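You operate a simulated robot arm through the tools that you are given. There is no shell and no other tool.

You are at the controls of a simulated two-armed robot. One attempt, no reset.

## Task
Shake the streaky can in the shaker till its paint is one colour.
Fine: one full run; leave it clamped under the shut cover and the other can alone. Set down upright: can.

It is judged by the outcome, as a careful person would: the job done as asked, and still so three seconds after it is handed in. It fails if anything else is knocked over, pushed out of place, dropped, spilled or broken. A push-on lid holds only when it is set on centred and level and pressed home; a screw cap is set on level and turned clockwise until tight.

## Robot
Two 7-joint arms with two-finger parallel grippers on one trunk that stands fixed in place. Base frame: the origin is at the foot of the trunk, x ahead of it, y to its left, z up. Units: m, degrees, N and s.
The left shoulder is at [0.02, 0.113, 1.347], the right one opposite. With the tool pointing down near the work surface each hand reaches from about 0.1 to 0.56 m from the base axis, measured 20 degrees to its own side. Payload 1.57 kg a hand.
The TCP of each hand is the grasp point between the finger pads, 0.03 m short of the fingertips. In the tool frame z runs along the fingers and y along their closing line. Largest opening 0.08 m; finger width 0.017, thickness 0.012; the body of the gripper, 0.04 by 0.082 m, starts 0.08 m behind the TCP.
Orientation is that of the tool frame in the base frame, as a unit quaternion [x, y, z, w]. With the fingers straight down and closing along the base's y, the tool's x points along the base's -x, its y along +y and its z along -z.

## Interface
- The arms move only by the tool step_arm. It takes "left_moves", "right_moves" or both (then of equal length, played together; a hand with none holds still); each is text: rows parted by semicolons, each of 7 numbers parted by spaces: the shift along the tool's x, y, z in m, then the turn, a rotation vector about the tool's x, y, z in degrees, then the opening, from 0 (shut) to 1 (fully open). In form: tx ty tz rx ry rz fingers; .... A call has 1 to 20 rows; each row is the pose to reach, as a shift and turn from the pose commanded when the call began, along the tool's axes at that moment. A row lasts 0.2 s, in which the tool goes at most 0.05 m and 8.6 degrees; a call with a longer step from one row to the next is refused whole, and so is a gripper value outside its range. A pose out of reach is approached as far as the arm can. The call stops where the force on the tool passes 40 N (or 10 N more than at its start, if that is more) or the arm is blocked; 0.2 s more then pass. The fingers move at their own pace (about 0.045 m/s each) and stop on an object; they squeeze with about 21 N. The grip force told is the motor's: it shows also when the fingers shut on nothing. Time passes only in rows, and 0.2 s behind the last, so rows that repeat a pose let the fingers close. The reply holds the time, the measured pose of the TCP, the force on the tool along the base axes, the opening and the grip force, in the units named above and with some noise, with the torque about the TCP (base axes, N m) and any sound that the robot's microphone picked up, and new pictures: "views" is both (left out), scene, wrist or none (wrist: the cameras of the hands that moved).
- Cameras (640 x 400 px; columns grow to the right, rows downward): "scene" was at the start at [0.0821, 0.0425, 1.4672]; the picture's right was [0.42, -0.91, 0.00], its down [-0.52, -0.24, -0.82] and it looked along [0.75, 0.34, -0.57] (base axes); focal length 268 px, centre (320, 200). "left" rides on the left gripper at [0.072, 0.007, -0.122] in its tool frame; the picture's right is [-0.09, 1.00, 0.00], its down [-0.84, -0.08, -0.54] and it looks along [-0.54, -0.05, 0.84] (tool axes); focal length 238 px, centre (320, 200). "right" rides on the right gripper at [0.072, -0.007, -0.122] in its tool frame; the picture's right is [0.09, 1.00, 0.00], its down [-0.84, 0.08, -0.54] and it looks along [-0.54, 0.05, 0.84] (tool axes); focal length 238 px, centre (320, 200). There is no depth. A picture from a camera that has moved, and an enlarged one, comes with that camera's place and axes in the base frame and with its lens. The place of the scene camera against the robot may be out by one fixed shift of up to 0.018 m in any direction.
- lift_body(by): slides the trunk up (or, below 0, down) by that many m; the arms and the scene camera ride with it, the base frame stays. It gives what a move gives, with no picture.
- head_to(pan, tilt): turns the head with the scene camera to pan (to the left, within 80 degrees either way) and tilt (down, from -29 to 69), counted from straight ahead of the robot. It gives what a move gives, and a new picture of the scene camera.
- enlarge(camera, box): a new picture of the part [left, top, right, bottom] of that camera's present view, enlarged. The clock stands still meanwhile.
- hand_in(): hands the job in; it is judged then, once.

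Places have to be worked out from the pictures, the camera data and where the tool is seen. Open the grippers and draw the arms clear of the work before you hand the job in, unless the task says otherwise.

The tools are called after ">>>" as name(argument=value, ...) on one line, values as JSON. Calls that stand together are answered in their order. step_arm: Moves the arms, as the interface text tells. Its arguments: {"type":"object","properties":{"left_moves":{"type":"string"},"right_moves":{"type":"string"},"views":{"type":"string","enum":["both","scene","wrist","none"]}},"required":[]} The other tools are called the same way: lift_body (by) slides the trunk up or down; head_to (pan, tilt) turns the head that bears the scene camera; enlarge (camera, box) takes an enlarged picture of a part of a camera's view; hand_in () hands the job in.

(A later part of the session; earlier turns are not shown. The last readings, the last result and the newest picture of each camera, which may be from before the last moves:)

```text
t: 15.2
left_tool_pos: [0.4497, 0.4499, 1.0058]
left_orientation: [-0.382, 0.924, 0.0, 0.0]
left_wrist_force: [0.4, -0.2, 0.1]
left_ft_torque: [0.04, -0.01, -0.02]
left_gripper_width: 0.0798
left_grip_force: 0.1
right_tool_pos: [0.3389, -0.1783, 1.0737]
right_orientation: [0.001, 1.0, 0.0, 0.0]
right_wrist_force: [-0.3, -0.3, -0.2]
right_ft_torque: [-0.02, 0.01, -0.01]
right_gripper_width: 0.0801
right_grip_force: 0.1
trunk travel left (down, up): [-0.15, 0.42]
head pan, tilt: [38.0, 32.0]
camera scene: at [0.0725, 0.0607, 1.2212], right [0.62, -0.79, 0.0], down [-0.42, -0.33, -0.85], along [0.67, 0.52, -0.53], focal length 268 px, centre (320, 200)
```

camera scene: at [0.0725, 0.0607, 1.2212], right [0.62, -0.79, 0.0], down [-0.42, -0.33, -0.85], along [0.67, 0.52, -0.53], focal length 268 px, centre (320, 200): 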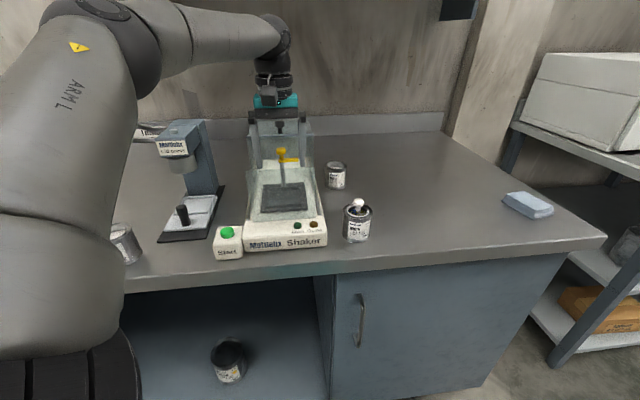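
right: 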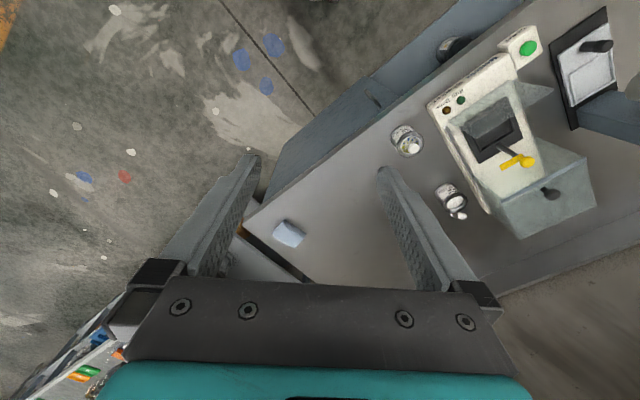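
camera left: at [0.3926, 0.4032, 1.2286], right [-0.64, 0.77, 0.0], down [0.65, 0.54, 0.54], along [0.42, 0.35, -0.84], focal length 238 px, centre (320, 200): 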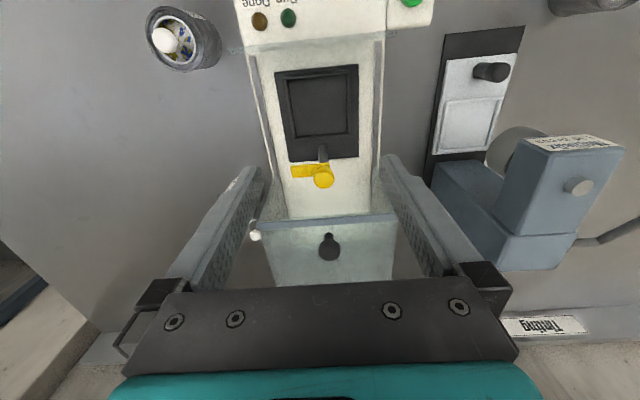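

The move was refused (a step was too long), so the trunk lowered with the hand over the tray: TCP is z 1.006, forces are nil and nothing was touched. I'll use this spot to test reach down to TCP z≈0.955 over the nest with a small descent.

>>> step_arm(left_moves="0 0 0.02 0 0 0 1; 0 0 0.04 0 0 0 1; 0 0 0.05 0 0 0 1; 0 0 0.05 0 0 0 1", views="both")

>>> enlarge(camera="scene", box=[225, 80, 335, 260])

```text
t: 16.2
left_tool_pos: [0.4493, 0.4499, 0.9562]
left_orientation: [-0.383, 0.924, 0.0, 0.0]
left_wrist_force: [-0.1, 1.0, 0.2]
left_ft_torque: [-0.01, -0.01, 0.02]
left_gripper_width: 0.08
left_grip_force: 0.1
right_tool_pos: [0.3387, -0.1784, 1.0737]
right_orientation: [0.0, 1.0, 0.0, 0.0]
right_wrist_force: [-0.4, 0.8, -0.1]
right_ft_torque: [-0.01, -0.01, -0.01]
right_gripper_width: 0.0798
right_grip_force: 0.0
trunk travel left (down, up): [-0.15, 0.42]
head pan, tilt: [38.0, 32.0]
camera scene: at [0.0725, 0.0608, 1.2212], right [0.62, -0.79, 0.0], down [-0.42, -0.33, -0.85], along [0.67, 0.52, -0.53], focal length 268 px, centre (320, 200)
camera left: at [0.393, 0.4033, 1.0784], right [-0.64, 0.77, 0.0], down [0.65, 0.54, 0.54], along [0.42, 0.35, -0.84], focal length 238 px, centre (320, 200)
```

scene: 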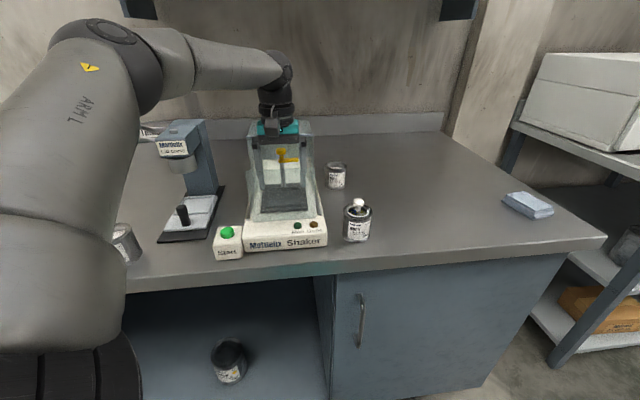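
left: 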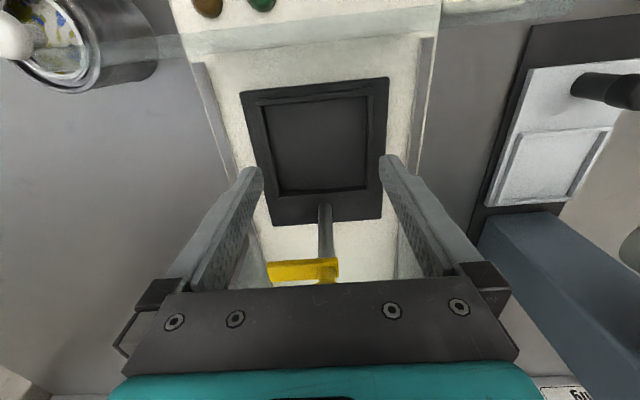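

```text
2.22 times, centred on (280, 170) of scene
camera zoom: at [0.0725, 0.0608, 1.2212], right [0.62, -0.79, 0.0], down [-0.42, -0.33, -0.85], along [0.67, 0.52, -0.53], focal length 597 px, centre (409, 267)
```

zoom: 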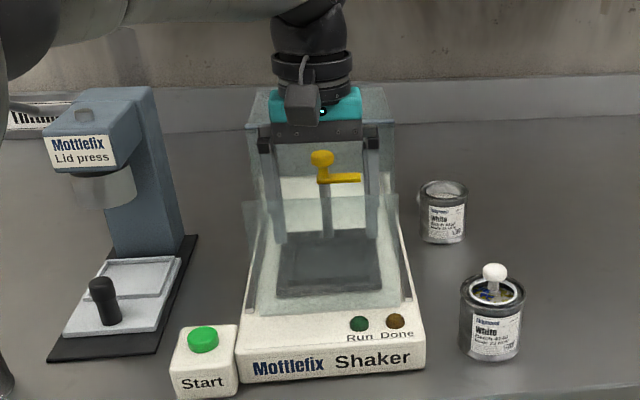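

With the trunk here the hand reaches (0.449, 0.450, 0.956) exactly, so this height suits. I'll zoom on the nest to fix its centre and floor height.

>>> enlarge(camera="left", box=[235, 70, 405, 240])

>>> enlarge(camera="left", box=[0, 0, 200, 110])

```text
2.35 times, centred on (320, 155) of left
camera zoom: at [0.393, 0.4033, 1.0784], right [-0.64, 0.77, 0.0], down [0.65, 0.54, 0.54], along [0.42, 0.35, -0.84], focal length 561 px, centre (320, 306)
```

zoom: 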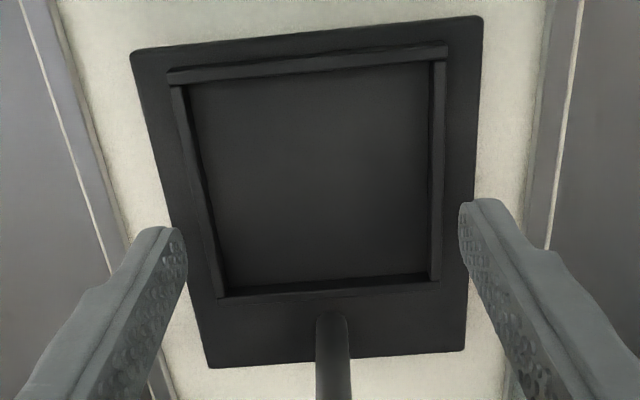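

```text
3.20 times, centred on (100, 55) of left
camera zoom: at [0.393, 0.4033, 1.0784], right [-0.64, 0.77, 0.0], down [0.65, 0.54, 0.54], along [0.42, 0.35, -0.84], focal length 763 px, centre (1024, 664)
```

zoom: 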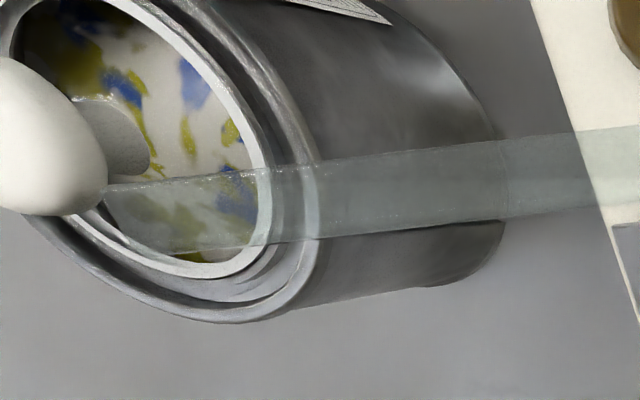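

Both views agree the nest floor is near z 0.885 with centre a≈0, b≈0.634. Now I'll raise the hand and move over the can, keeping each step under 0.05 m.

>>> step_arm(left_moves="0 0 -0.045 0 0 0 1; 0 0 -0.09 0 0 0 1; 0 0 -0.13 0 0 0 1; 0.02 -0.03 -0.14 0 0 0 1; 0.04 -0.062 -0.14 0 0 0 1; 0.06 -0.094 -0.14 0 0 0 1; 0.08 -0.126 -0.14 0 0 0 1; 0.093 -0.1524 -0.14 0 0 0 1; 0.093 -0.1524 -0.14 0 0 0 1", views="wrist")

>>> enlarge(camera="left", box=[285, 75, 365, 155])

```text
t: 18.2
left_tool_pos: [0.4912, 0.2757, 1.0959]
left_orientation: [-0.384, 0.924, 0.0, 0.0]
left_wrist_force: [-0.2, -0.3, -0.2]
left_ft_torque: [0.02, -0.02, -0.02]
left_gripper_width: 0.08
left_grip_force: 0.1
right_tool_pos: [0.3384, -0.1779, 1.0747]
right_orientation: [0.0, 1.0, 0.0, -0.001]
right_wrist_force: [0.0, 0.4, -1.3]
right_ft_torque: [0.0, -0.01, 0.04]
right_gripper_width: 0.0801
right_grip_force: 0.0
trunk travel left (down, up): [-0.15, 0.42]
head pan, tilt: [38.0, 32.0]
camera left: at [0.4349, 0.2298, 1.2193], right [-0.64, 0.77, 0.0], down [0.65, 0.54, 0.54], along [0.42, 0.35, -0.84], focal length 238 px, centre (320, 200)
```

left: 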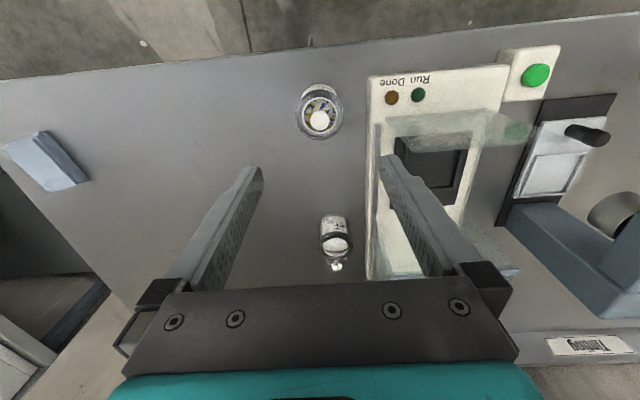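

```text
5.00 times, centred on (325, 115) of left
camera zoom: at [0.4349, 0.2298, 1.2193], right [-0.64, 0.77, 0.0], down [0.65, 0.54, 0.54], along [0.42, 0.35, -0.84], focal length 1192 px, centre (295, 625)
```

zoom: 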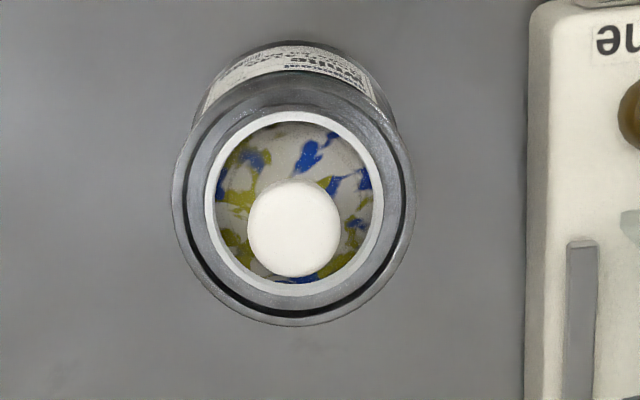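

Aim is within 1 mm of the can's axis. I'll descend to z 0.95 first and check that it is reached.

>>> step_arm(left_moves="0 0 0.04 0 0 0 1; 0 0 0.08 0 0 0 1; 0 0 0.12 0 0 0 1; 0 0 0.146 0 0 0 1; 0 0 0.146 0 0 0 1", views="wrist")

```text
t: 19.4
left_tool_pos: [0.4917, 0.2757, 0.9501]
left_orientation: [-0.384, 0.924, 0.0, 0.0]
left_wrist_force: [-0.1, -0.4, 0.8]
left_ft_torque: [-0.03, -0.02, 0.02]
left_gripper_width: 0.0801
left_grip_force: 0.1
right_tool_pos: [0.3393, -0.1783, 1.0736]
right_orientation: [0.0, 1.0, 0.0, 0.0]
right_wrist_force: [-0.2, -0.4, -0.1]
right_ft_torque: [0.01, -0.01, -0.01]
right_gripper_width: 0.0798
right_grip_force: 0.1
trunk travel left (down, up): [-0.15, 0.42]
head pan, tilt: [38.0, 32.0]
camera left: at [0.4343, 0.2288, 1.0723], right [-0.64, 0.77, 0.0], down [0.65, 0.54, 0.54], along [0.42, 0.35, -0.84], focal length 238 px, centre (320, 200)
```

left: 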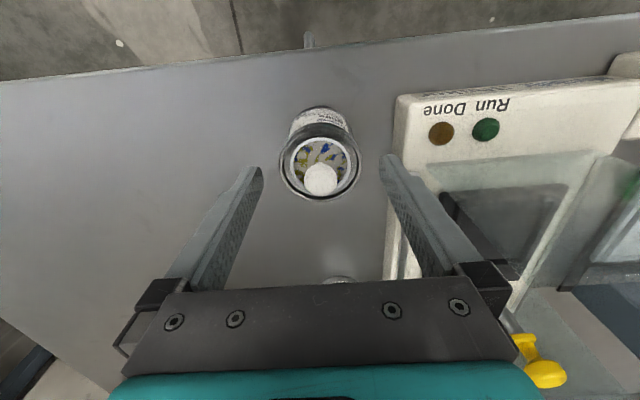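

The knob is centred between the fingers and the pose was reached. I'll go down 0.045 m more.

>>> step_arm(left_moves="0 0 0.015 0 0 0 1; 0 0 0.03 0 0 0 1; 0 0 0.045 0 0 0 1; 0 0 0.045 0 0 0 1", views="both")

>>> enlarge(camera="scene", box=[310, 150, 400, 260])

```text
t: 20.4
left_tool_pos: [0.4902, 0.2766, 0.905]
left_orientation: [-0.382, 0.924, -0.001, 0.0]
left_wrist_force: [0.3, -0.9, -1.6]
left_ft_torque: [0.01, 0.04, -0.01]
left_gripper_width: 0.0801
left_grip_force: 0.0
right_tool_pos: [0.3392, -0.1782, 1.0732]
right_orientation: [0.0, 1.0, 0.0, 0.0]
right_wrist_force: [-0.4, 0.4, 0.3]
right_ft_torque: [0.01, 0.0, -0.03]
right_gripper_width: 0.0801
right_grip_force: 0.0
trunk travel left (down, up): [-0.15, 0.42]
head pan, tilt: [38.0, 32.0]
camera scene: at [0.0725, 0.0608, 1.2212], right [0.62, -0.79, 0.0], down [-0.42, -0.33, -0.85], along [0.67, 0.52, -0.53], focal length 268 px, centre (320, 200)
camera left: at [0.4344, 0.2294, 1.0277], right [-0.64, 0.77, 0.0], down [0.65, 0.54, 0.54], along [0.42, 0.35, -0.84], focal length 238 px, centre (320, 200)
```

scene: 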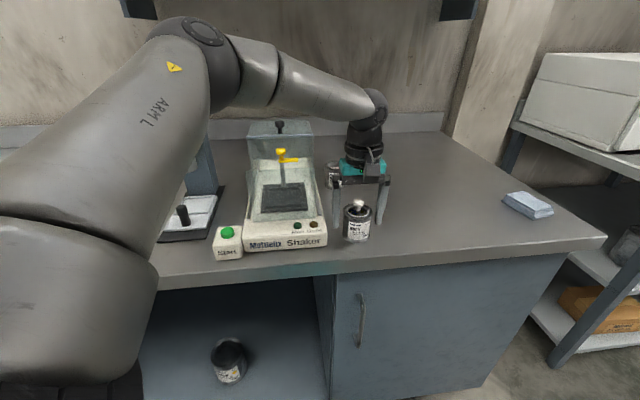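
left: 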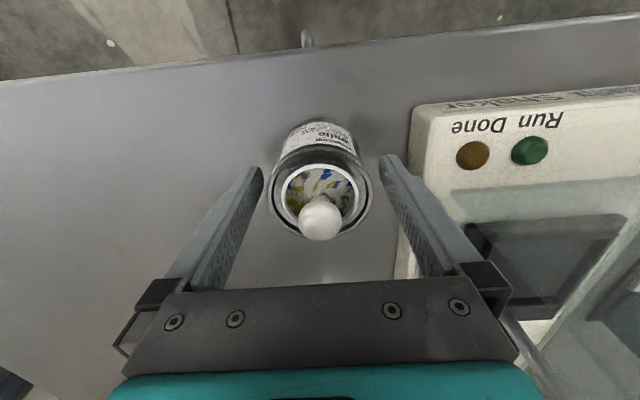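

```text
3.64 times, centred on (355, 205) of scene
camera zoom: at [0.0725, 0.0608, 1.2212], right [0.62, -0.79, 0.0], down [-0.42, -0.33, -0.85], along [0.67, 0.52, -0.53], focal length 976 px, centre (193, 182)
```

zoom: 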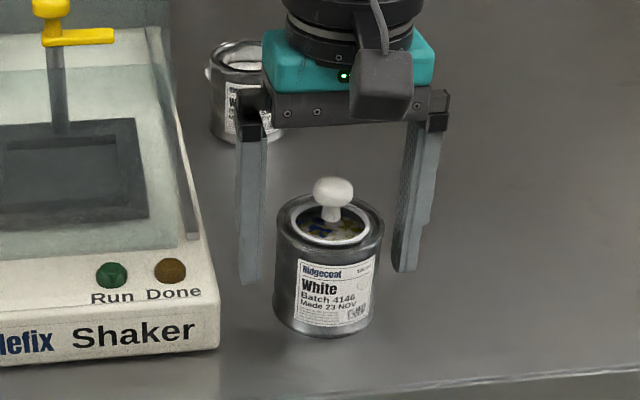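

The fingers stand either side of the can at TCP z 0.905 with the tips above the table. I'll close on it.

>>> step_arm(left_moves="0 0 0 0 0 0 0; 0 0 0 0 0 0 0; 0 0 0 0 0 0 0; 0 0 0 0 0 0 0; 0 0 0 0 0 0 0", views="wrist")

```text
t: 21.6
left_tool_pos: [0.4901, 0.276, 0.9052]
left_orientation: [-0.383, 0.924, 0.001, 0.0]
left_wrist_force: [-0.4, -1.0, -0.4]
left_ft_torque: [-0.05, -0.04, -0.01]
left_gripper_width: 0.061
left_grip_force: 21.2
right_tool_pos: [0.3396, -0.1779, 1.0726]
right_orientation: [0.001, 1.0, -0.001, 0.0]
right_wrist_force: [-0.2, 0.4, -0.8]
right_ft_torque: [-0.02, 0.01, 0.01]
right_gripper_width: 0.0801
right_grip_force: 0.0
trunk travel left (down, up): [-0.15, 0.42]
head pan, tilt: [38.0, 32.0]
camera left: at [0.4345, 0.2294, 1.0279], right [-0.64, 0.77, 0.0], down [0.65, 0.54, 0.54], along [0.42, 0.35, -0.84], focal length 238 px, centre (320, 200)
```

left: 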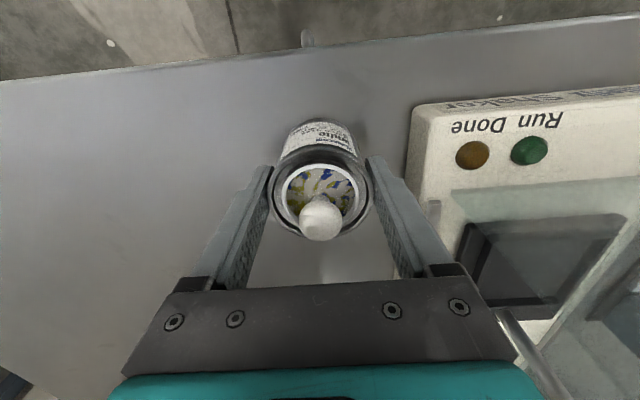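

The can is gripped at width 0.061 with 21 N. I'll lift it straight up to TCP z≈1.10 with the grip held shut.

>>> step_arm(left_moves="0 0 -0.01 0 0 0 0; 0 0 -0.03 0 0 0 0; 0 0 -0.06 0 0 0 0; 0 0 -0.09 0 0 0 0; 0 0 -0.12 0 0 0 0; 0 0 -0.15 0 0 0 0; 0 0 -0.18 0 0 0 0; 0 0 -0.2 0 0 0 0; 0 0 -0.2 0 0 0 0", views="both")

>>> enlarge(camera="scene", box=[300, 60, 400, 180])

```text
t: 23.6
left_tool_pos: [0.491, 0.2756, 1.1065]
left_orientation: [-0.382, 0.924, -0.001, 0.001]
left_wrist_force: [0.2, 0.2, -1.3]
left_ft_torque: [0.01, 0.01, -0.02]
left_gripper_width: 0.061
left_grip_force: 21.1
right_tool_pos: [0.34, -0.1773, 1.0743]
right_orientation: [0.0, 1.0, 0.0, -0.001]
right_wrist_force: [-0.9, -0.2, -0.2]
right_ft_torque: [0.0, 0.0, -0.02]
right_gripper_width: 0.0802
right_grip_force: 0.1
trunk travel left (down, up): [-0.15, 0.42]
head pan, tilt: [38.0, 32.0]
camera scene: at [0.0726, 0.0608, 1.2212], right [0.62, -0.79, 0.0], down [-0.42, -0.33, -0.85], along [0.67, 0.52, -0.53], focal length 268 px, centre (320, 200)
camera left: at [0.4355, 0.2292, 1.2284], right [-0.64, 0.77, 0.0], down [0.65, 0.54, 0.54], along [0.42, 0.35, -0.84], focal length 238 px, centre (320, 200)
```

scene: 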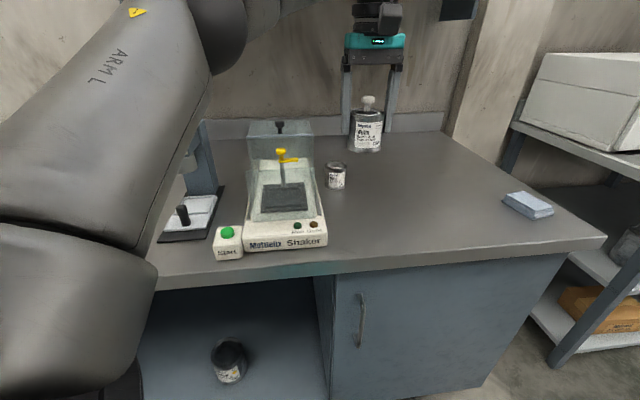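
left: 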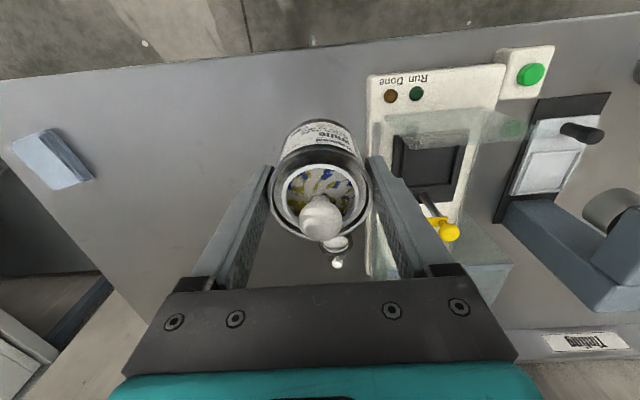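

```text
3.33 times, centred on (350, 120) of scene
camera zoom: at [0.0726, 0.0608, 1.2212], right [0.62, -0.79, 0.0], down [-0.42, -0.33, -0.85], along [0.67, 0.52, -0.53], focal length 895 px, centre (220, 467)
```

zoom: 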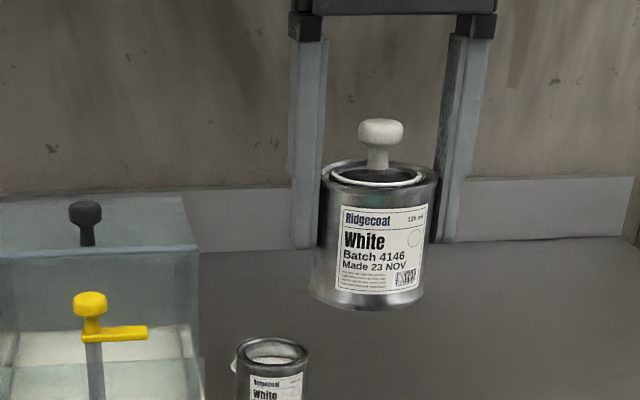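

The can hangs upright with its lid level in the rim, and its bottom is at about z 1.053, above the front panel (about 1.00). I'll carry it over the nest at this height.

>>> step_arm(left_moves="-0.01 0.02 0 0 0 0 0; -0.027 0.05 0 0 0 0 0; -0.045 0.08 0 0 0 0 0; -0.063 0.11 0 0 0 0 0; -0.08 0.138 0 0 0 0 0; -0.089 0.1533 0 0 0 0 0; -0.089 0.1533 0 0 0 0 0", views="both")

>>> enlarge(camera="scene", box=[220, 50, 340, 260])

>>> enlarge(camera="left", box=[220, 50, 420, 290])

```text
t: 25.2
left_tool_pos: [0.4462, 0.4472, 1.1049]
left_orientation: [-0.384, 0.923, 0.0, 0.0]
left_wrist_force: [0.5, -0.2, -2.2]
left_ft_torque: [0.0, 0.02, -0.01]
left_gripper_width: 0.0611
left_grip_force: 21.2
right_tool_pos: [0.3392, -0.1775, 1.0744]
right_orientation: [0.0, 1.0, 0.001, 0.0]
right_wrist_force: [-0.2, -0.4, -0.8]
right_ft_torque: [0.01, -0.02, -0.01]
right_gripper_width: 0.0797
right_grip_force: 0.1
trunk travel left (down, up): [-0.15, 0.42]
head pan, tilt: [38.0, 32.0]
camera scene: at [0.0726, 0.0609, 1.2212], right [0.62, -0.79, 0.0], down [-0.42, -0.33, -0.85], along [0.67, 0.52, -0.53], focal length 268 px, centre (320, 200)
camera left: at [0.3893, 0.401, 1.2275], right [-0.64, 0.77, 0.0], down [0.65, 0.54, 0.54], along [0.42, 0.35, -0.84], focal length 238 px, centre (320, 200)
```

scene: 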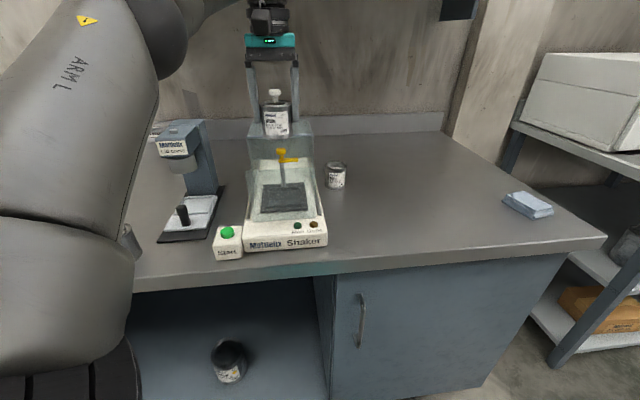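
left: 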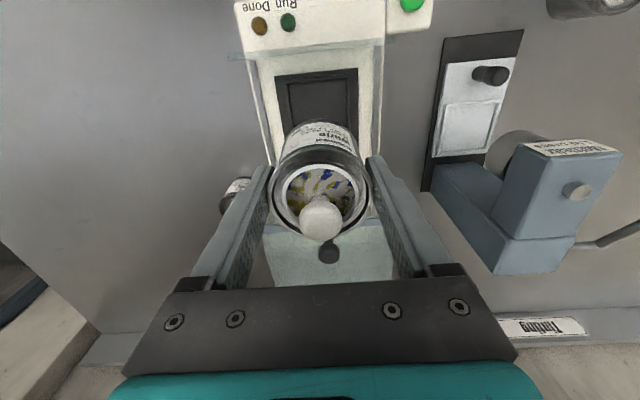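

```text
1.90 times, centred on (280, 155) of scene
camera zoom: at [0.0726, 0.0609, 1.2212], right [0.62, -0.79, 0.0], down [-0.42, -0.33, -0.85], along [0.67, 0.52, -0.53], focal length 511 px, centre (396, 286)
```

zoom: 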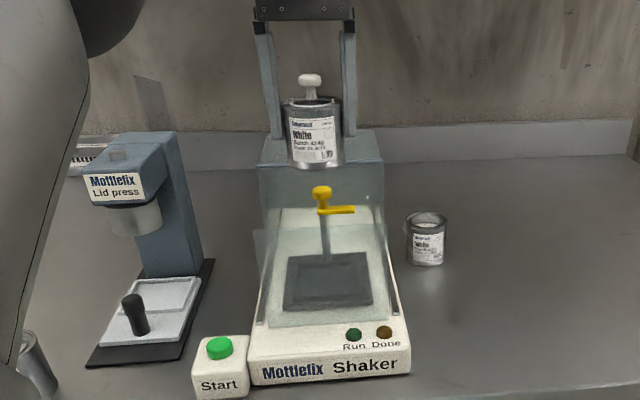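

```text
1.67 times, centred on (320, 170) of left
camera zoom: at [0.3893, 0.401, 1.2275], right [-0.64, 0.77, 0.0], down [0.65, 0.54, 0.54], along [0.42, 0.35, -0.84], focal length 397 px, centre (320, 250)
```

zoom: 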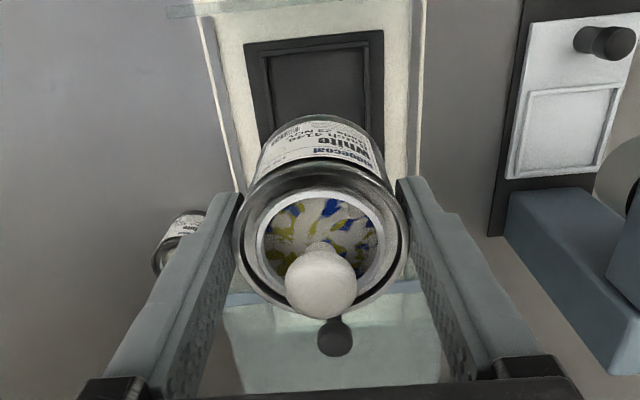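

The can is centred over the nest at a≈-0.001, b≈0.632, and clears the clamp bar by about 1 cm. I'll lower it to just above the expected floor and check.

>>> step_arm(left_moves="0 0 0.03 0 0 0 0; 0 0 0.06 0 0 0 0; 0 0 0.09 0 0 0 0; 0 0 0.12 0 0 0 0; 0 0 0.14 0 0 0 0; 0 0 0.152 0 0 0 0; 0 0 0.152 0 0 0 0", views="both")

>>> enlarge(camera="scene", box=[230, 100, 340, 260])

>>> enlarge(camera="left", box=[220, 50, 420, 290])

```text
t: 26.8
left_tool_pos: [0.4458, 0.4473, 0.9557]
left_orientation: [-0.383, 0.924, -0.001, 0.003]
left_wrist_force: [0.4, 2.9, 16.6]
left_ft_torque: [0.07, 0.4, 0.02]
left_gripper_width: 0.0613
left_grip_force: 20.4
right_tool_pos: [0.3375, -0.1785, 1.0732]
right_orientation: [0.001, 1.0, 0.0, 0.001]
right_wrist_force: [-0.9, 0.3, 0.2]
right_ft_torque: [-0.02, -0.01, -0.02]
right_gripper_width: 0.0799
right_grip_force: 0.0
trunk travel left (down, up): [-0.15, 0.42]
head pan, tilt: [38.0, 32.0]
camera scene: at [0.0716, 0.06, 1.2215], right [0.62, -0.79, 0.0], down [-0.42, -0.33, -0.85], along [0.67, 0.52, -0.53], focal length 268 px, centre (320, 200)
camera left: at [0.3888, 0.3999, 1.0782], right [-0.64, 0.77, 0.0], down [0.64, 0.54, 0.55], along [0.42, 0.35, -0.84], focal length 238 px, centre (320, 200)
```

scene: 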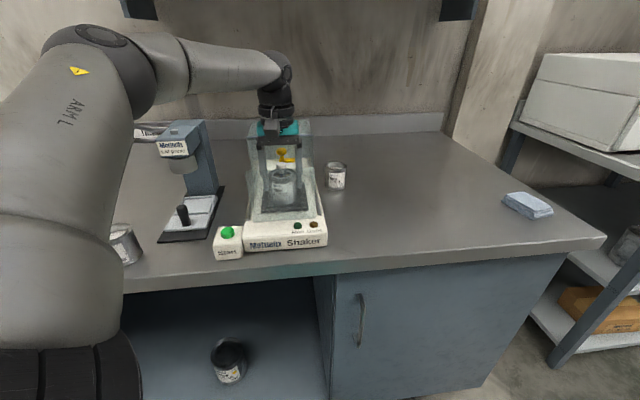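
left: 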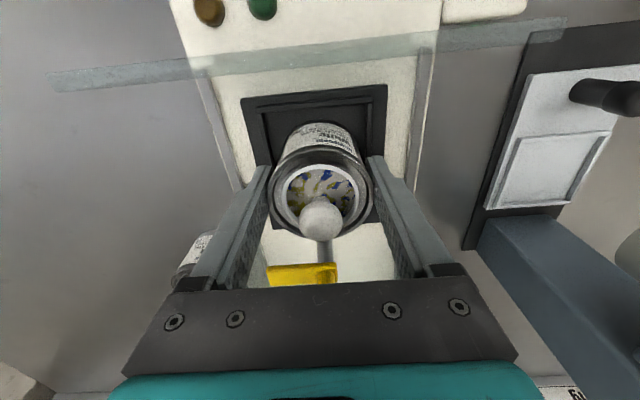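

```text
2.50 times, centred on (285, 180) of scene
camera zoom: at [0.0716, 0.06, 1.2215], right [0.62, -0.79, 0.0], down [-0.42, -0.33, -0.85], along [0.67, 0.52, -0.53], focal length 671 px, centre (408, 250)
```

zoom: 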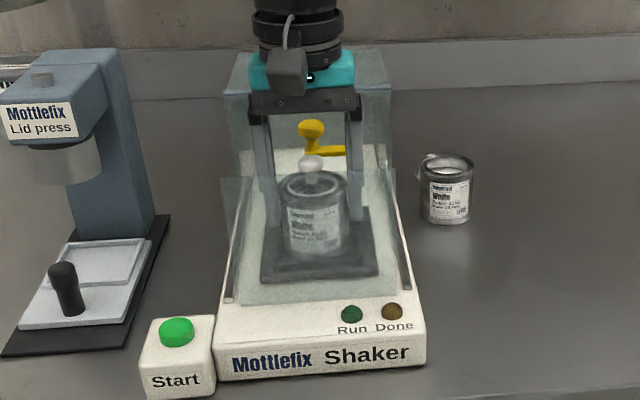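

```text
1.67 times, centred on (320, 170) of left
camera zoom: at [0.3888, 0.3999, 1.0782], right [-0.64, 0.77, 0.0], down [0.64, 0.54, 0.55], along [0.42, 0.35, -0.84], focal length 397 px, centre (320, 250)
```

zoom: 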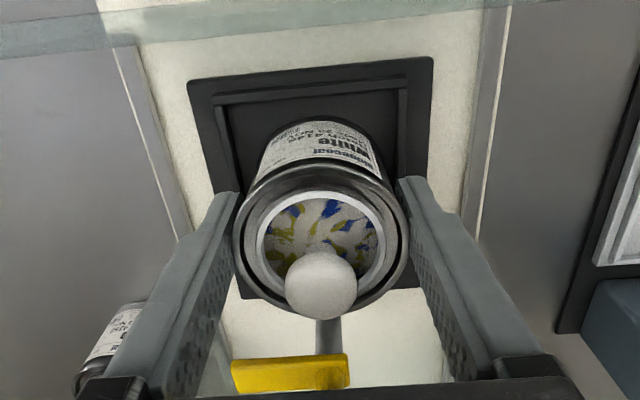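

The can met something at TCP z 0.956 with 16.6 N of support, a little earlier than I expected. I'll zoom in to see whether it sits inside the nest's rim or on it.

>>> enlarge(camera="left", box=[235, 75, 400, 180])

>>> enlarge(camera="scene", box=[250, 140, 320, 230])

```text
3.81 times, centred on (318, 128) of left
camera zoom: at [0.3888, 0.3999, 1.0782], right [-0.64, 0.77, 0.0], down [0.64, 0.54, 0.55], along [0.42, 0.35, -0.84], focal length 908 px, centre (330, 476)
```

zoom: 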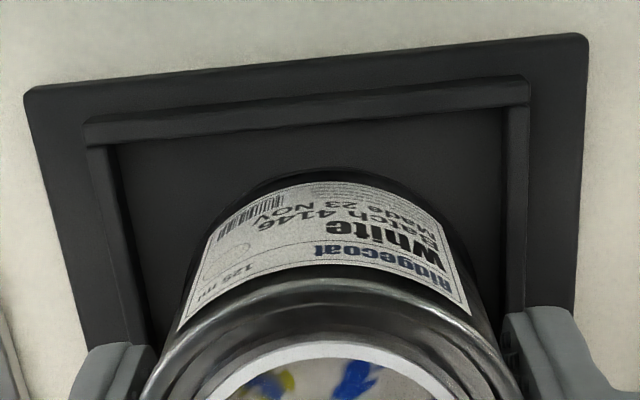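

```text
4.44 times, centred on (285, 185) of scene
camera zoom: at [0.0716, 0.06, 1.2215], right [0.62, -0.79, 0.0], down [-0.42, -0.33, -0.85], along [0.67, 0.52, -0.53], focal length 1193 px, centre (476, 267)
```

zoom: 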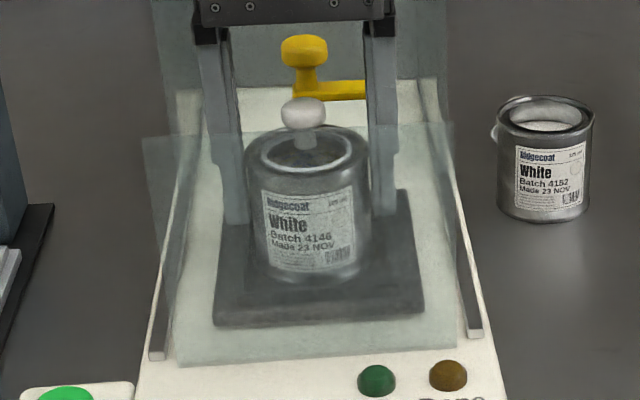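

The can stands inside the nest with gaps front and rear (about 7 mm in front), resting on the floor. I'll ease off the downward push and then open the fingers.

>>> step_arm(left_moves="0 0 -0.002 0 0 0 0; 0 0 -0.002 0 0 0 0", views="none")

```text
t: 27.4
left_tool_pos: [0.4458, 0.4462, 0.9551]
left_orientation: [-0.383, 0.924, 0.0, 0.001]
left_wrist_force: [3.8, 3.1, 12.3]
left_ft_torque: [0.29, -0.07, -0.09]
left_gripper_width: 0.0611
left_grip_force: 20.9
right_tool_pos: [0.3391, -0.1794, 1.0743]
right_orientation: [0.0, 1.0, 0.0, 0.0]
right_wrist_force: [0.1, 0.4, 0.3]
right_ft_torque: [-0.01, 0.0, 0.0]
right_gripper_width: 0.08
right_grip_force: 0.1
trunk travel left (down, up): [-0.15, 0.42]
head pan, tilt: [38.0, 32.0]
```

Support is still 12 N with a slight push along +b, so I'll ease up a little more and look again.

>>> step_arm(left_moves="0 0 -0.0015 0 0 0 0; 0 0 -0.003 0 0 0 0; 0 0 -0.003 0 0 0 0", views="wrist")

>>> enlarge(camera="left", box=[235, 75, 400, 180])

>>> enlarge(camera="scene", box=[250, 140, 320, 230])

```text
t: 28.2
left_tool_pos: [0.4446, 0.4469, 0.9579]
left_orientation: [-0.383, 0.924, -0.001, -0.002]
left_wrist_force: [-0.8, -0.1, -1.5]
left_ft_torque: [0.01, 0.0, -0.02]
left_gripper_width: 0.0613
left_grip_force: 21.0
right_tool_pos: [0.3383, -0.1776, 1.0739]
right_orientation: [0.0, 1.0, 0.0, 0.0]
right_wrist_force: [0.6, 0.5, -0.4]
right_ft_torque: [0.02, 0.0, -0.03]
right_gripper_width: 0.0801
right_grip_force: 0.0
trunk travel left (down, up): [-0.15, 0.42]
head pan, tilt: [38.0, 32.0]
camera left: at [0.3889, 0.401, 1.0802], right [-0.64, 0.77, 0.0], down [0.65, 0.54, 0.54], along [0.41, 0.35, -0.84], focal length 238 px, centre (320, 200)
```

left: 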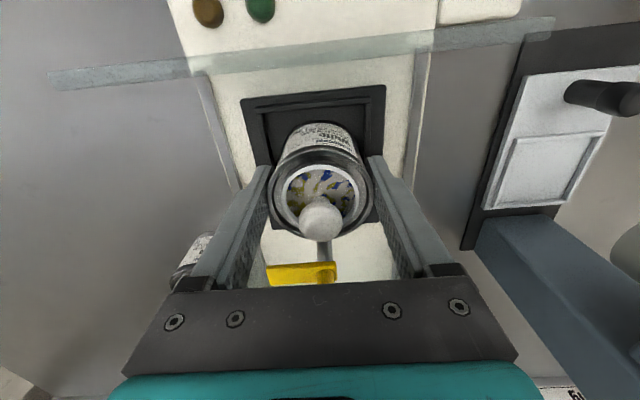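

```text
3.81 times, centred on (318, 128) of left
camera zoom: at [0.3889, 0.401, 1.0802], right [-0.64, 0.77, 0.0], down [0.65, 0.54, 0.54], along [0.41, 0.35, -0.84], focal length 908 px, centre (330, 476)
```

zoom: 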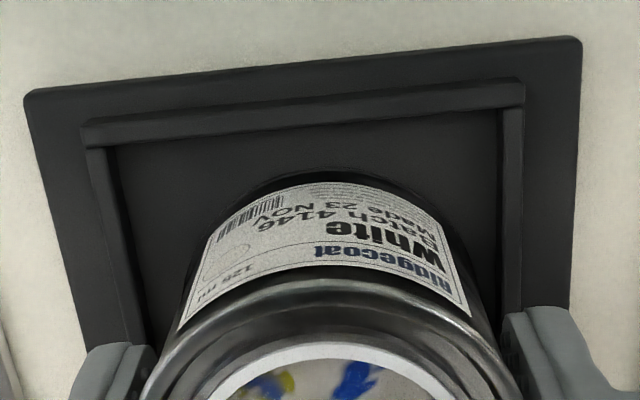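

```text
4.44 times, centred on (285, 185) of scene
camera zoom: at [0.0726, 0.0608, 1.2212], right [0.62, -0.79, 0.0], down [-0.42, -0.33, -0.85], along [0.67, 0.52, -0.53], focal length 1193 px, centre (476, 267)
```

zoom: 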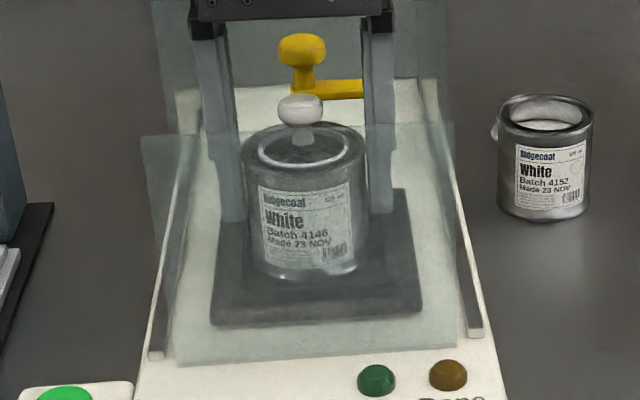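

The can is free at z 0.958 and sits inside the fence with clear gaps on all sides, so the floor contact is at TCP z≈0.956. I'll lower 2 mm to touch and open the fingers.

>>> step_arm(left_moves="0 0 0.002 0 0 0 0; 0 0 0.002 0 0 0 0.85; 0 0 0.002 0 0 0 0.92; 0 0 0.002 0 0 0 1; 0 0 0.002 0 0 0 1; 0 0 0.002 0 0 0 1", views="both")

>>> enlarge(camera="scene", box=[250, 140, 320, 230])

>>> enlarge(camera="left", box=[235, 75, 400, 250])

```text
t: 29.6
left_tool_pos: [0.4457, 0.449, 0.9557]
left_orientation: [-0.382, 0.924, 0.0, 0.0]
left_wrist_force: [0.7, -0.1, 0.3]
left_ft_torque: [-0.01, -0.02, -0.01]
left_gripper_width: 0.08
left_grip_force: 0.0
right_tool_pos: [0.3393, -0.1778, 1.0739]
right_orientation: [0.0, 1.0, 0.0, 0.0]
right_wrist_force: [0.9, -0.1, 0.0]
right_ft_torque: [0.03, -0.02, -0.01]
right_gripper_width: 0.0801
right_grip_force: 0.2
trunk travel left (down, up): [-0.15, 0.42]
head pan, tilt: [38.0, 32.0]
camera scene: at [0.0725, 0.0607, 1.2212], right [0.62, -0.79, 0.0], down [-0.42, -0.33, -0.85], along [0.67, 0.52, -0.53], focal length 268 px, centre (320, 200)
camera left: at [0.3892, 0.401, 1.0789], right [-0.64, 0.77, 0.0], down [0.65, 0.54, 0.54], along [0.42, 0.35, -0.84], focal length 238 px, centre (320, 200)
```

scene: 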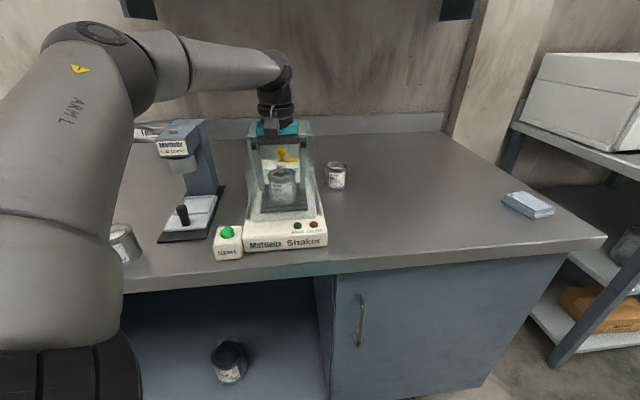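
left: 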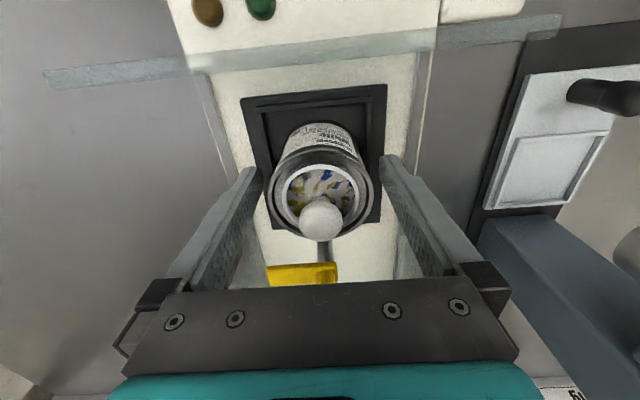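

```text
4.44 times, centred on (285, 185) of scene
camera zoom: at [0.0725, 0.0607, 1.2212], right [0.62, -0.79, 0.0], down [-0.42, -0.33, -0.85], along [0.67, 0.52, -0.53], focal length 1193 px, centre (476, 267)
```

zoom: 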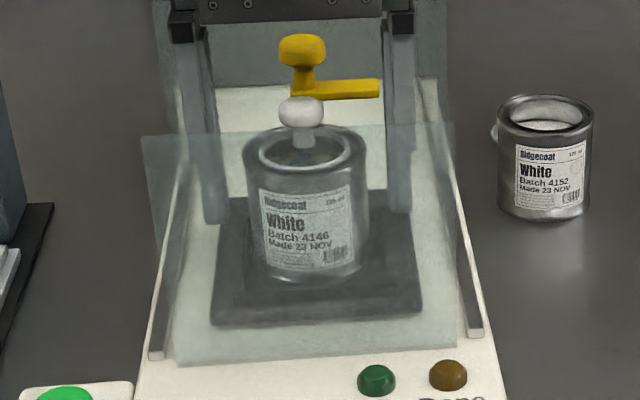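

```text
2.29 times, centred on (318, 162) of left
camera zoom: at [0.3892, 0.401, 1.0789], right [-0.64, 0.77, 0.0], down [0.65, 0.54, 0.54], along [0.42, 0.35, -0.84], focal length 545 px, centre (326, 286)
```

zoom: 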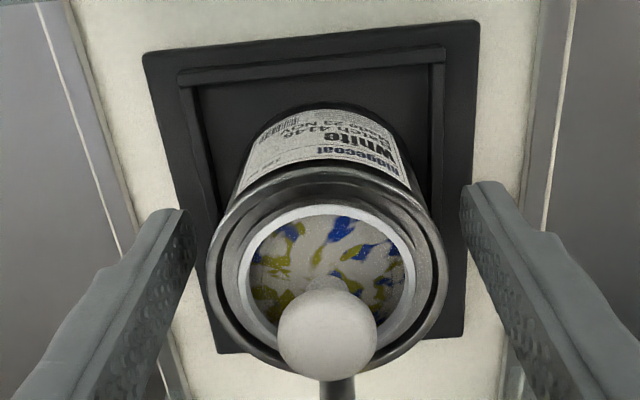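

The can stands upright in the nest, and the lid knob clears the bar's sweep (bar end near b 0.647, lid knob edge near 0.643). I'll raise the open hand straight up clear of the can.

>>> step_arm(left_moves="0 0 -0.03 0 0 0 1; 0 0 -0.07 0 0 0 1; 0 0 -0.11 0 0 0 1; 0 0 -0.15 0 0 0 1; 0 0 -0.15 0 0 0 1", views="both")

>>> enlarge(camera="left", box=[260, 60, 380, 200])

>>> enlarge(camera="scene", box=[250, 130, 330, 230])

```text
t: 30.8
left_tool_pos: [0.4459, 0.4478, 1.1071]
left_orientation: [-0.383, 0.924, 0.0, 0.0]
left_wrist_force: [0.7, -0.7, -0.4]
left_ft_torque: [-0.01, 0.01, 0.0]
left_gripper_width: 0.08
left_grip_force: 0.1
right_tool_pos: [0.3377, -0.1779, 1.075]
right_orientation: [0.0, 1.0, 0.0, -0.001]
right_wrist_force: [0.1, -0.1, 0.0]
right_ft_torque: [-0.01, -0.01, 0.02]
right_gripper_width: 0.08
right_grip_force: 0.0
trunk travel left (down, up): [-0.15, 0.42]
head pan, tilt: [38.0, 32.0]
camera scene: at [0.0725, 0.0607, 1.2212], right [0.62, -0.79, 0.0], down [-0.42, -0.33, -0.85], along [0.67, 0.52, -0.53], focal length 268 px, centre (320, 200)
camera left: at [0.3895, 0.4006, 1.2289], right [-0.64, 0.77, 0.0], down [0.65, 0.54, 0.54], along [0.42, 0.35, -0.84], focal length 238 px, centre (320, 200)
```

scene: 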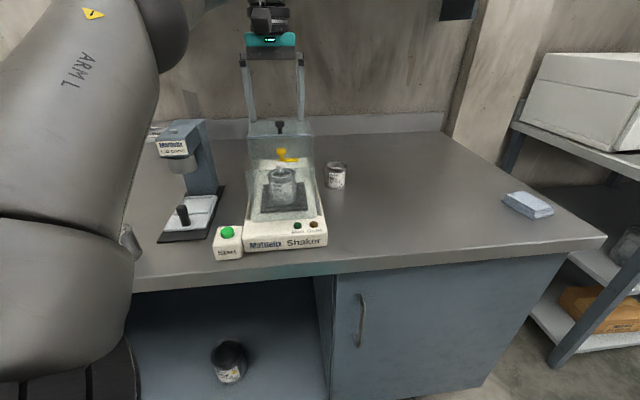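
left: 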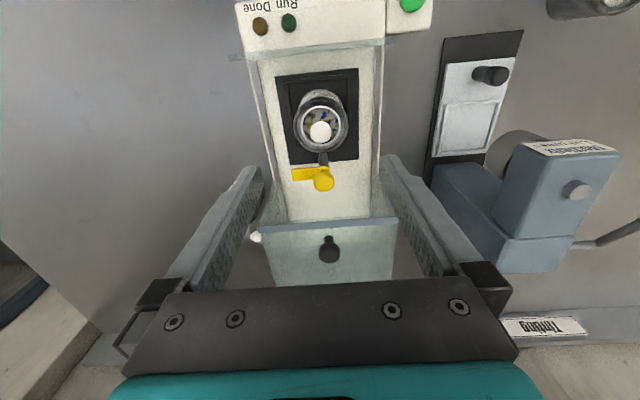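

```text
2.86 times, centred on (320, 130) of left
camera zoom: at [0.3895, 0.4006, 1.2289], right [-0.64, 0.77, 0.0], down [0.65, 0.54, 0.54], along [0.42, 0.35, -0.84], focal length 681 px, centre (320, 400)
```

zoom: 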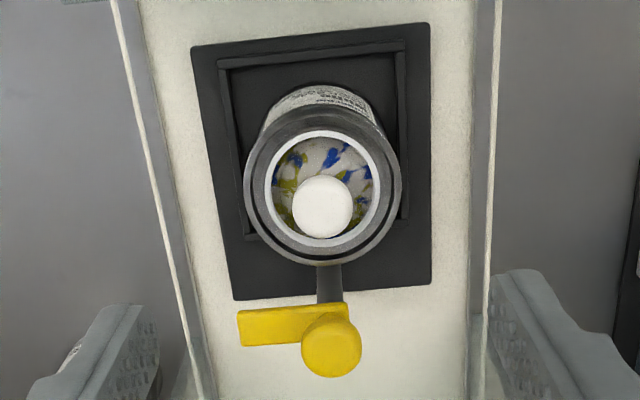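

```text
4.00 times, centred on (290, 180) of scene
camera zoom: at [0.0725, 0.0607, 1.2212], right [0.62, -0.79, 0.0], down [-0.42, -0.33, -0.85], along [0.67, 0.52, -0.53], focal length 1074 px, centre (440, 280)
```

zoom: 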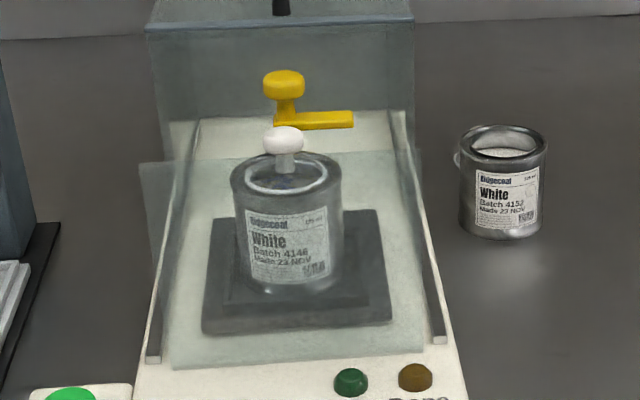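

The can is well seated. The yellow clamp knob reads at a≈0, b≈0.687, z≈0.99, with the bar top at about 0.971. I'll narrow the fingers to half open and move over it at height first.

>>> step_arm(left_moves="-0.02 0 0 0 0 0 0.5; -0.04 -0.001 0 0 0 0 0.5; -0.055 -0.001 0 0 0 0 0.5; -0.055 -0.001 0 0 0 0 0.5", views="wrist")

>>> enlarge(camera="left", box=[270, 40, 370, 190])

```text
t: 31.8
left_tool_pos: [0.4532, 0.4688, 1.0984]
left_orientation: [-0.382, 0.924, 0.0, 0.0]
left_wrist_force: [0.2, -1.3, 0.7]
left_ft_torque: [0.0, 0.01, -0.02]
left_gripper_width: 0.0397
left_grip_force: 0.0
left hand out of reach, approached as far as the arm can: row 1, 2, 3, 4
right_tool_pos: [0.3386, -0.1789, 1.0736]
right_orientation: [0.0, 1.0, 0.0, 0.0]
right_wrist_force: [-1.0, -0.1, 0.3]
right_ft_torque: [0.01, 0.0, -0.03]
right_gripper_width: 0.0802
right_grip_force: 0.1
trunk travel left (down, up): [-0.15, 0.42]
head pan, tilt: [38.0, 32.0]
camera left: at [0.3972, 0.4228, 1.2212], right [-0.64, 0.77, 0.0], down [0.65, 0.54, 0.54], along [0.42, 0.35, -0.84], focal length 238 px, centre (320, 200)
```

left: 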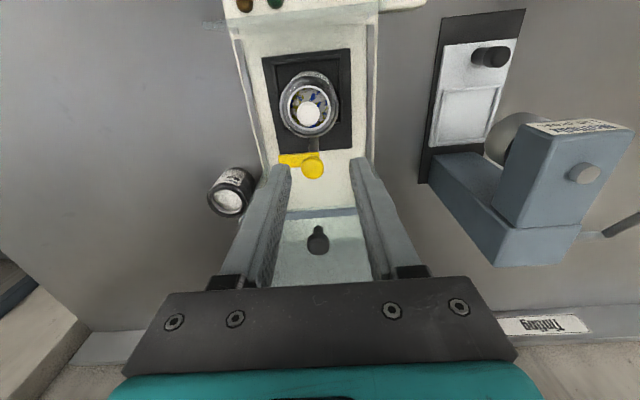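

```text
2.67 times, centred on (320, 115) of left
camera zoom: at [0.3972, 0.4228, 1.2212], right [-0.64, 0.77, 0.0], down [0.65, 0.54, 0.54], along [0.42, 0.35, -0.84], focal length 636 px, centre (320, 427)
```

zoom: 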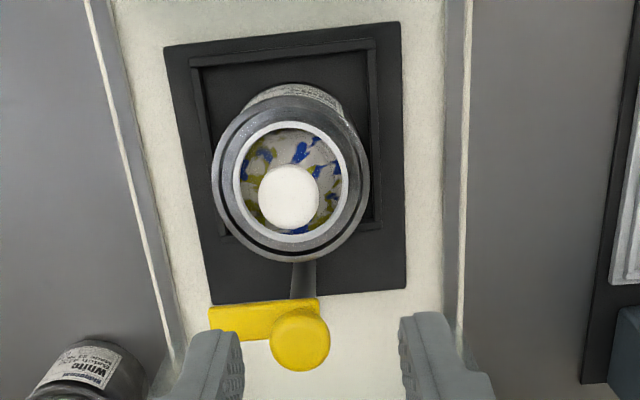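

The arm stopped short at b≈0.652: with the hand this high relative to the shoulder it can't reach farther. I'll raise the trunk 0.1 m and test the reach again above the clamp, keeping the fingertips above z 1.02.

>>> lift_body(by=0.1)

```text
t: 33.1
left_tool_pos: [0.4544, 0.4698, 1.198]
left_orientation: [-0.383, 0.924, 0.0, 0.0]
left_wrist_force: [-0.2, 0.6, -0.4]
left_ft_torque: [0.01, -0.01, 0.01]
left_gripper_width: 0.0399
left_grip_force: 0.1
right_tool_pos: [0.3394, -0.1781, 1.1728]
right_orientation: [0.0, 1.0, 0.001, 0.0]
right_wrist_force: [-0.5, -0.2, 0.3]
right_ft_torque: [0.02, -0.02, 0.0]
right_gripper_width: 0.0798
right_grip_force: 0.1
trunk travel left (down, up): [-0.25, 0.32]
head pan, tilt: [38.0, 32.0]
```

Now I'll go down to z≈1.06 and then forward toward b=0.687.

>>> step_arm(left_moves="0 -0.005 0.04 0 0 0 0.5; 0 -0.011 0.08 0 0 0 0.5; 0 -0.011 0.12 0 0 0 0.5; 0 -0.011 0.138 0 0 0 0.5; -0.015 -0.011 0.138 0 0 0 0.5; -0.03 -0.011 0.138 0 0 0 0.5; -0.0335 -0.011 0.138 0 0 0 0.5; -0.0335 -0.011 0.138 0 0 0 0.5", views="wrist")

```text
t: 35.0
left_tool_pos: [0.4781, 0.4793, 1.0571]
left_orientation: [-0.383, 0.924, -0.003, -0.008]
left_wrist_force: [-0.1, 0.1, -0.9]
left_ft_torque: [-0.02, -0.02, -0.01]
left_gripper_width: 0.0401
left_grip_force: 0.0
left hand out of reach, approached as far as the arm can: row 6, 7, 8
right_tool_pos: [0.3388, -0.1785, 1.1725]
right_orientation: [-0.001, 1.0, 0.0, 0.0]
right_wrist_force: [0.2, 0.8, -0.1]
right_ft_torque: [-0.03, 0.0, -0.01]
right_gripper_width: 0.0798
right_grip_force: 0.1
trunk travel left (down, up): [-0.25, 0.32]
head pan, tilt: [38.0, 32.0]
camera left: at [0.4234, 0.4343, 1.1805], right [-0.64, 0.77, 0.0], down [0.65, 0.54, 0.53], along [0.41, 0.34, -0.85], focal length 238 px, centre (320, 200)
```

left: 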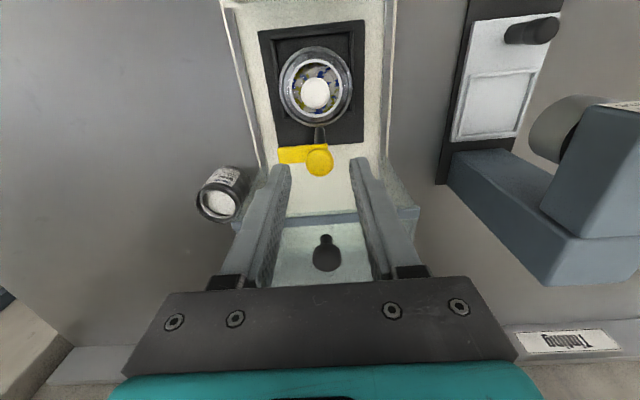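

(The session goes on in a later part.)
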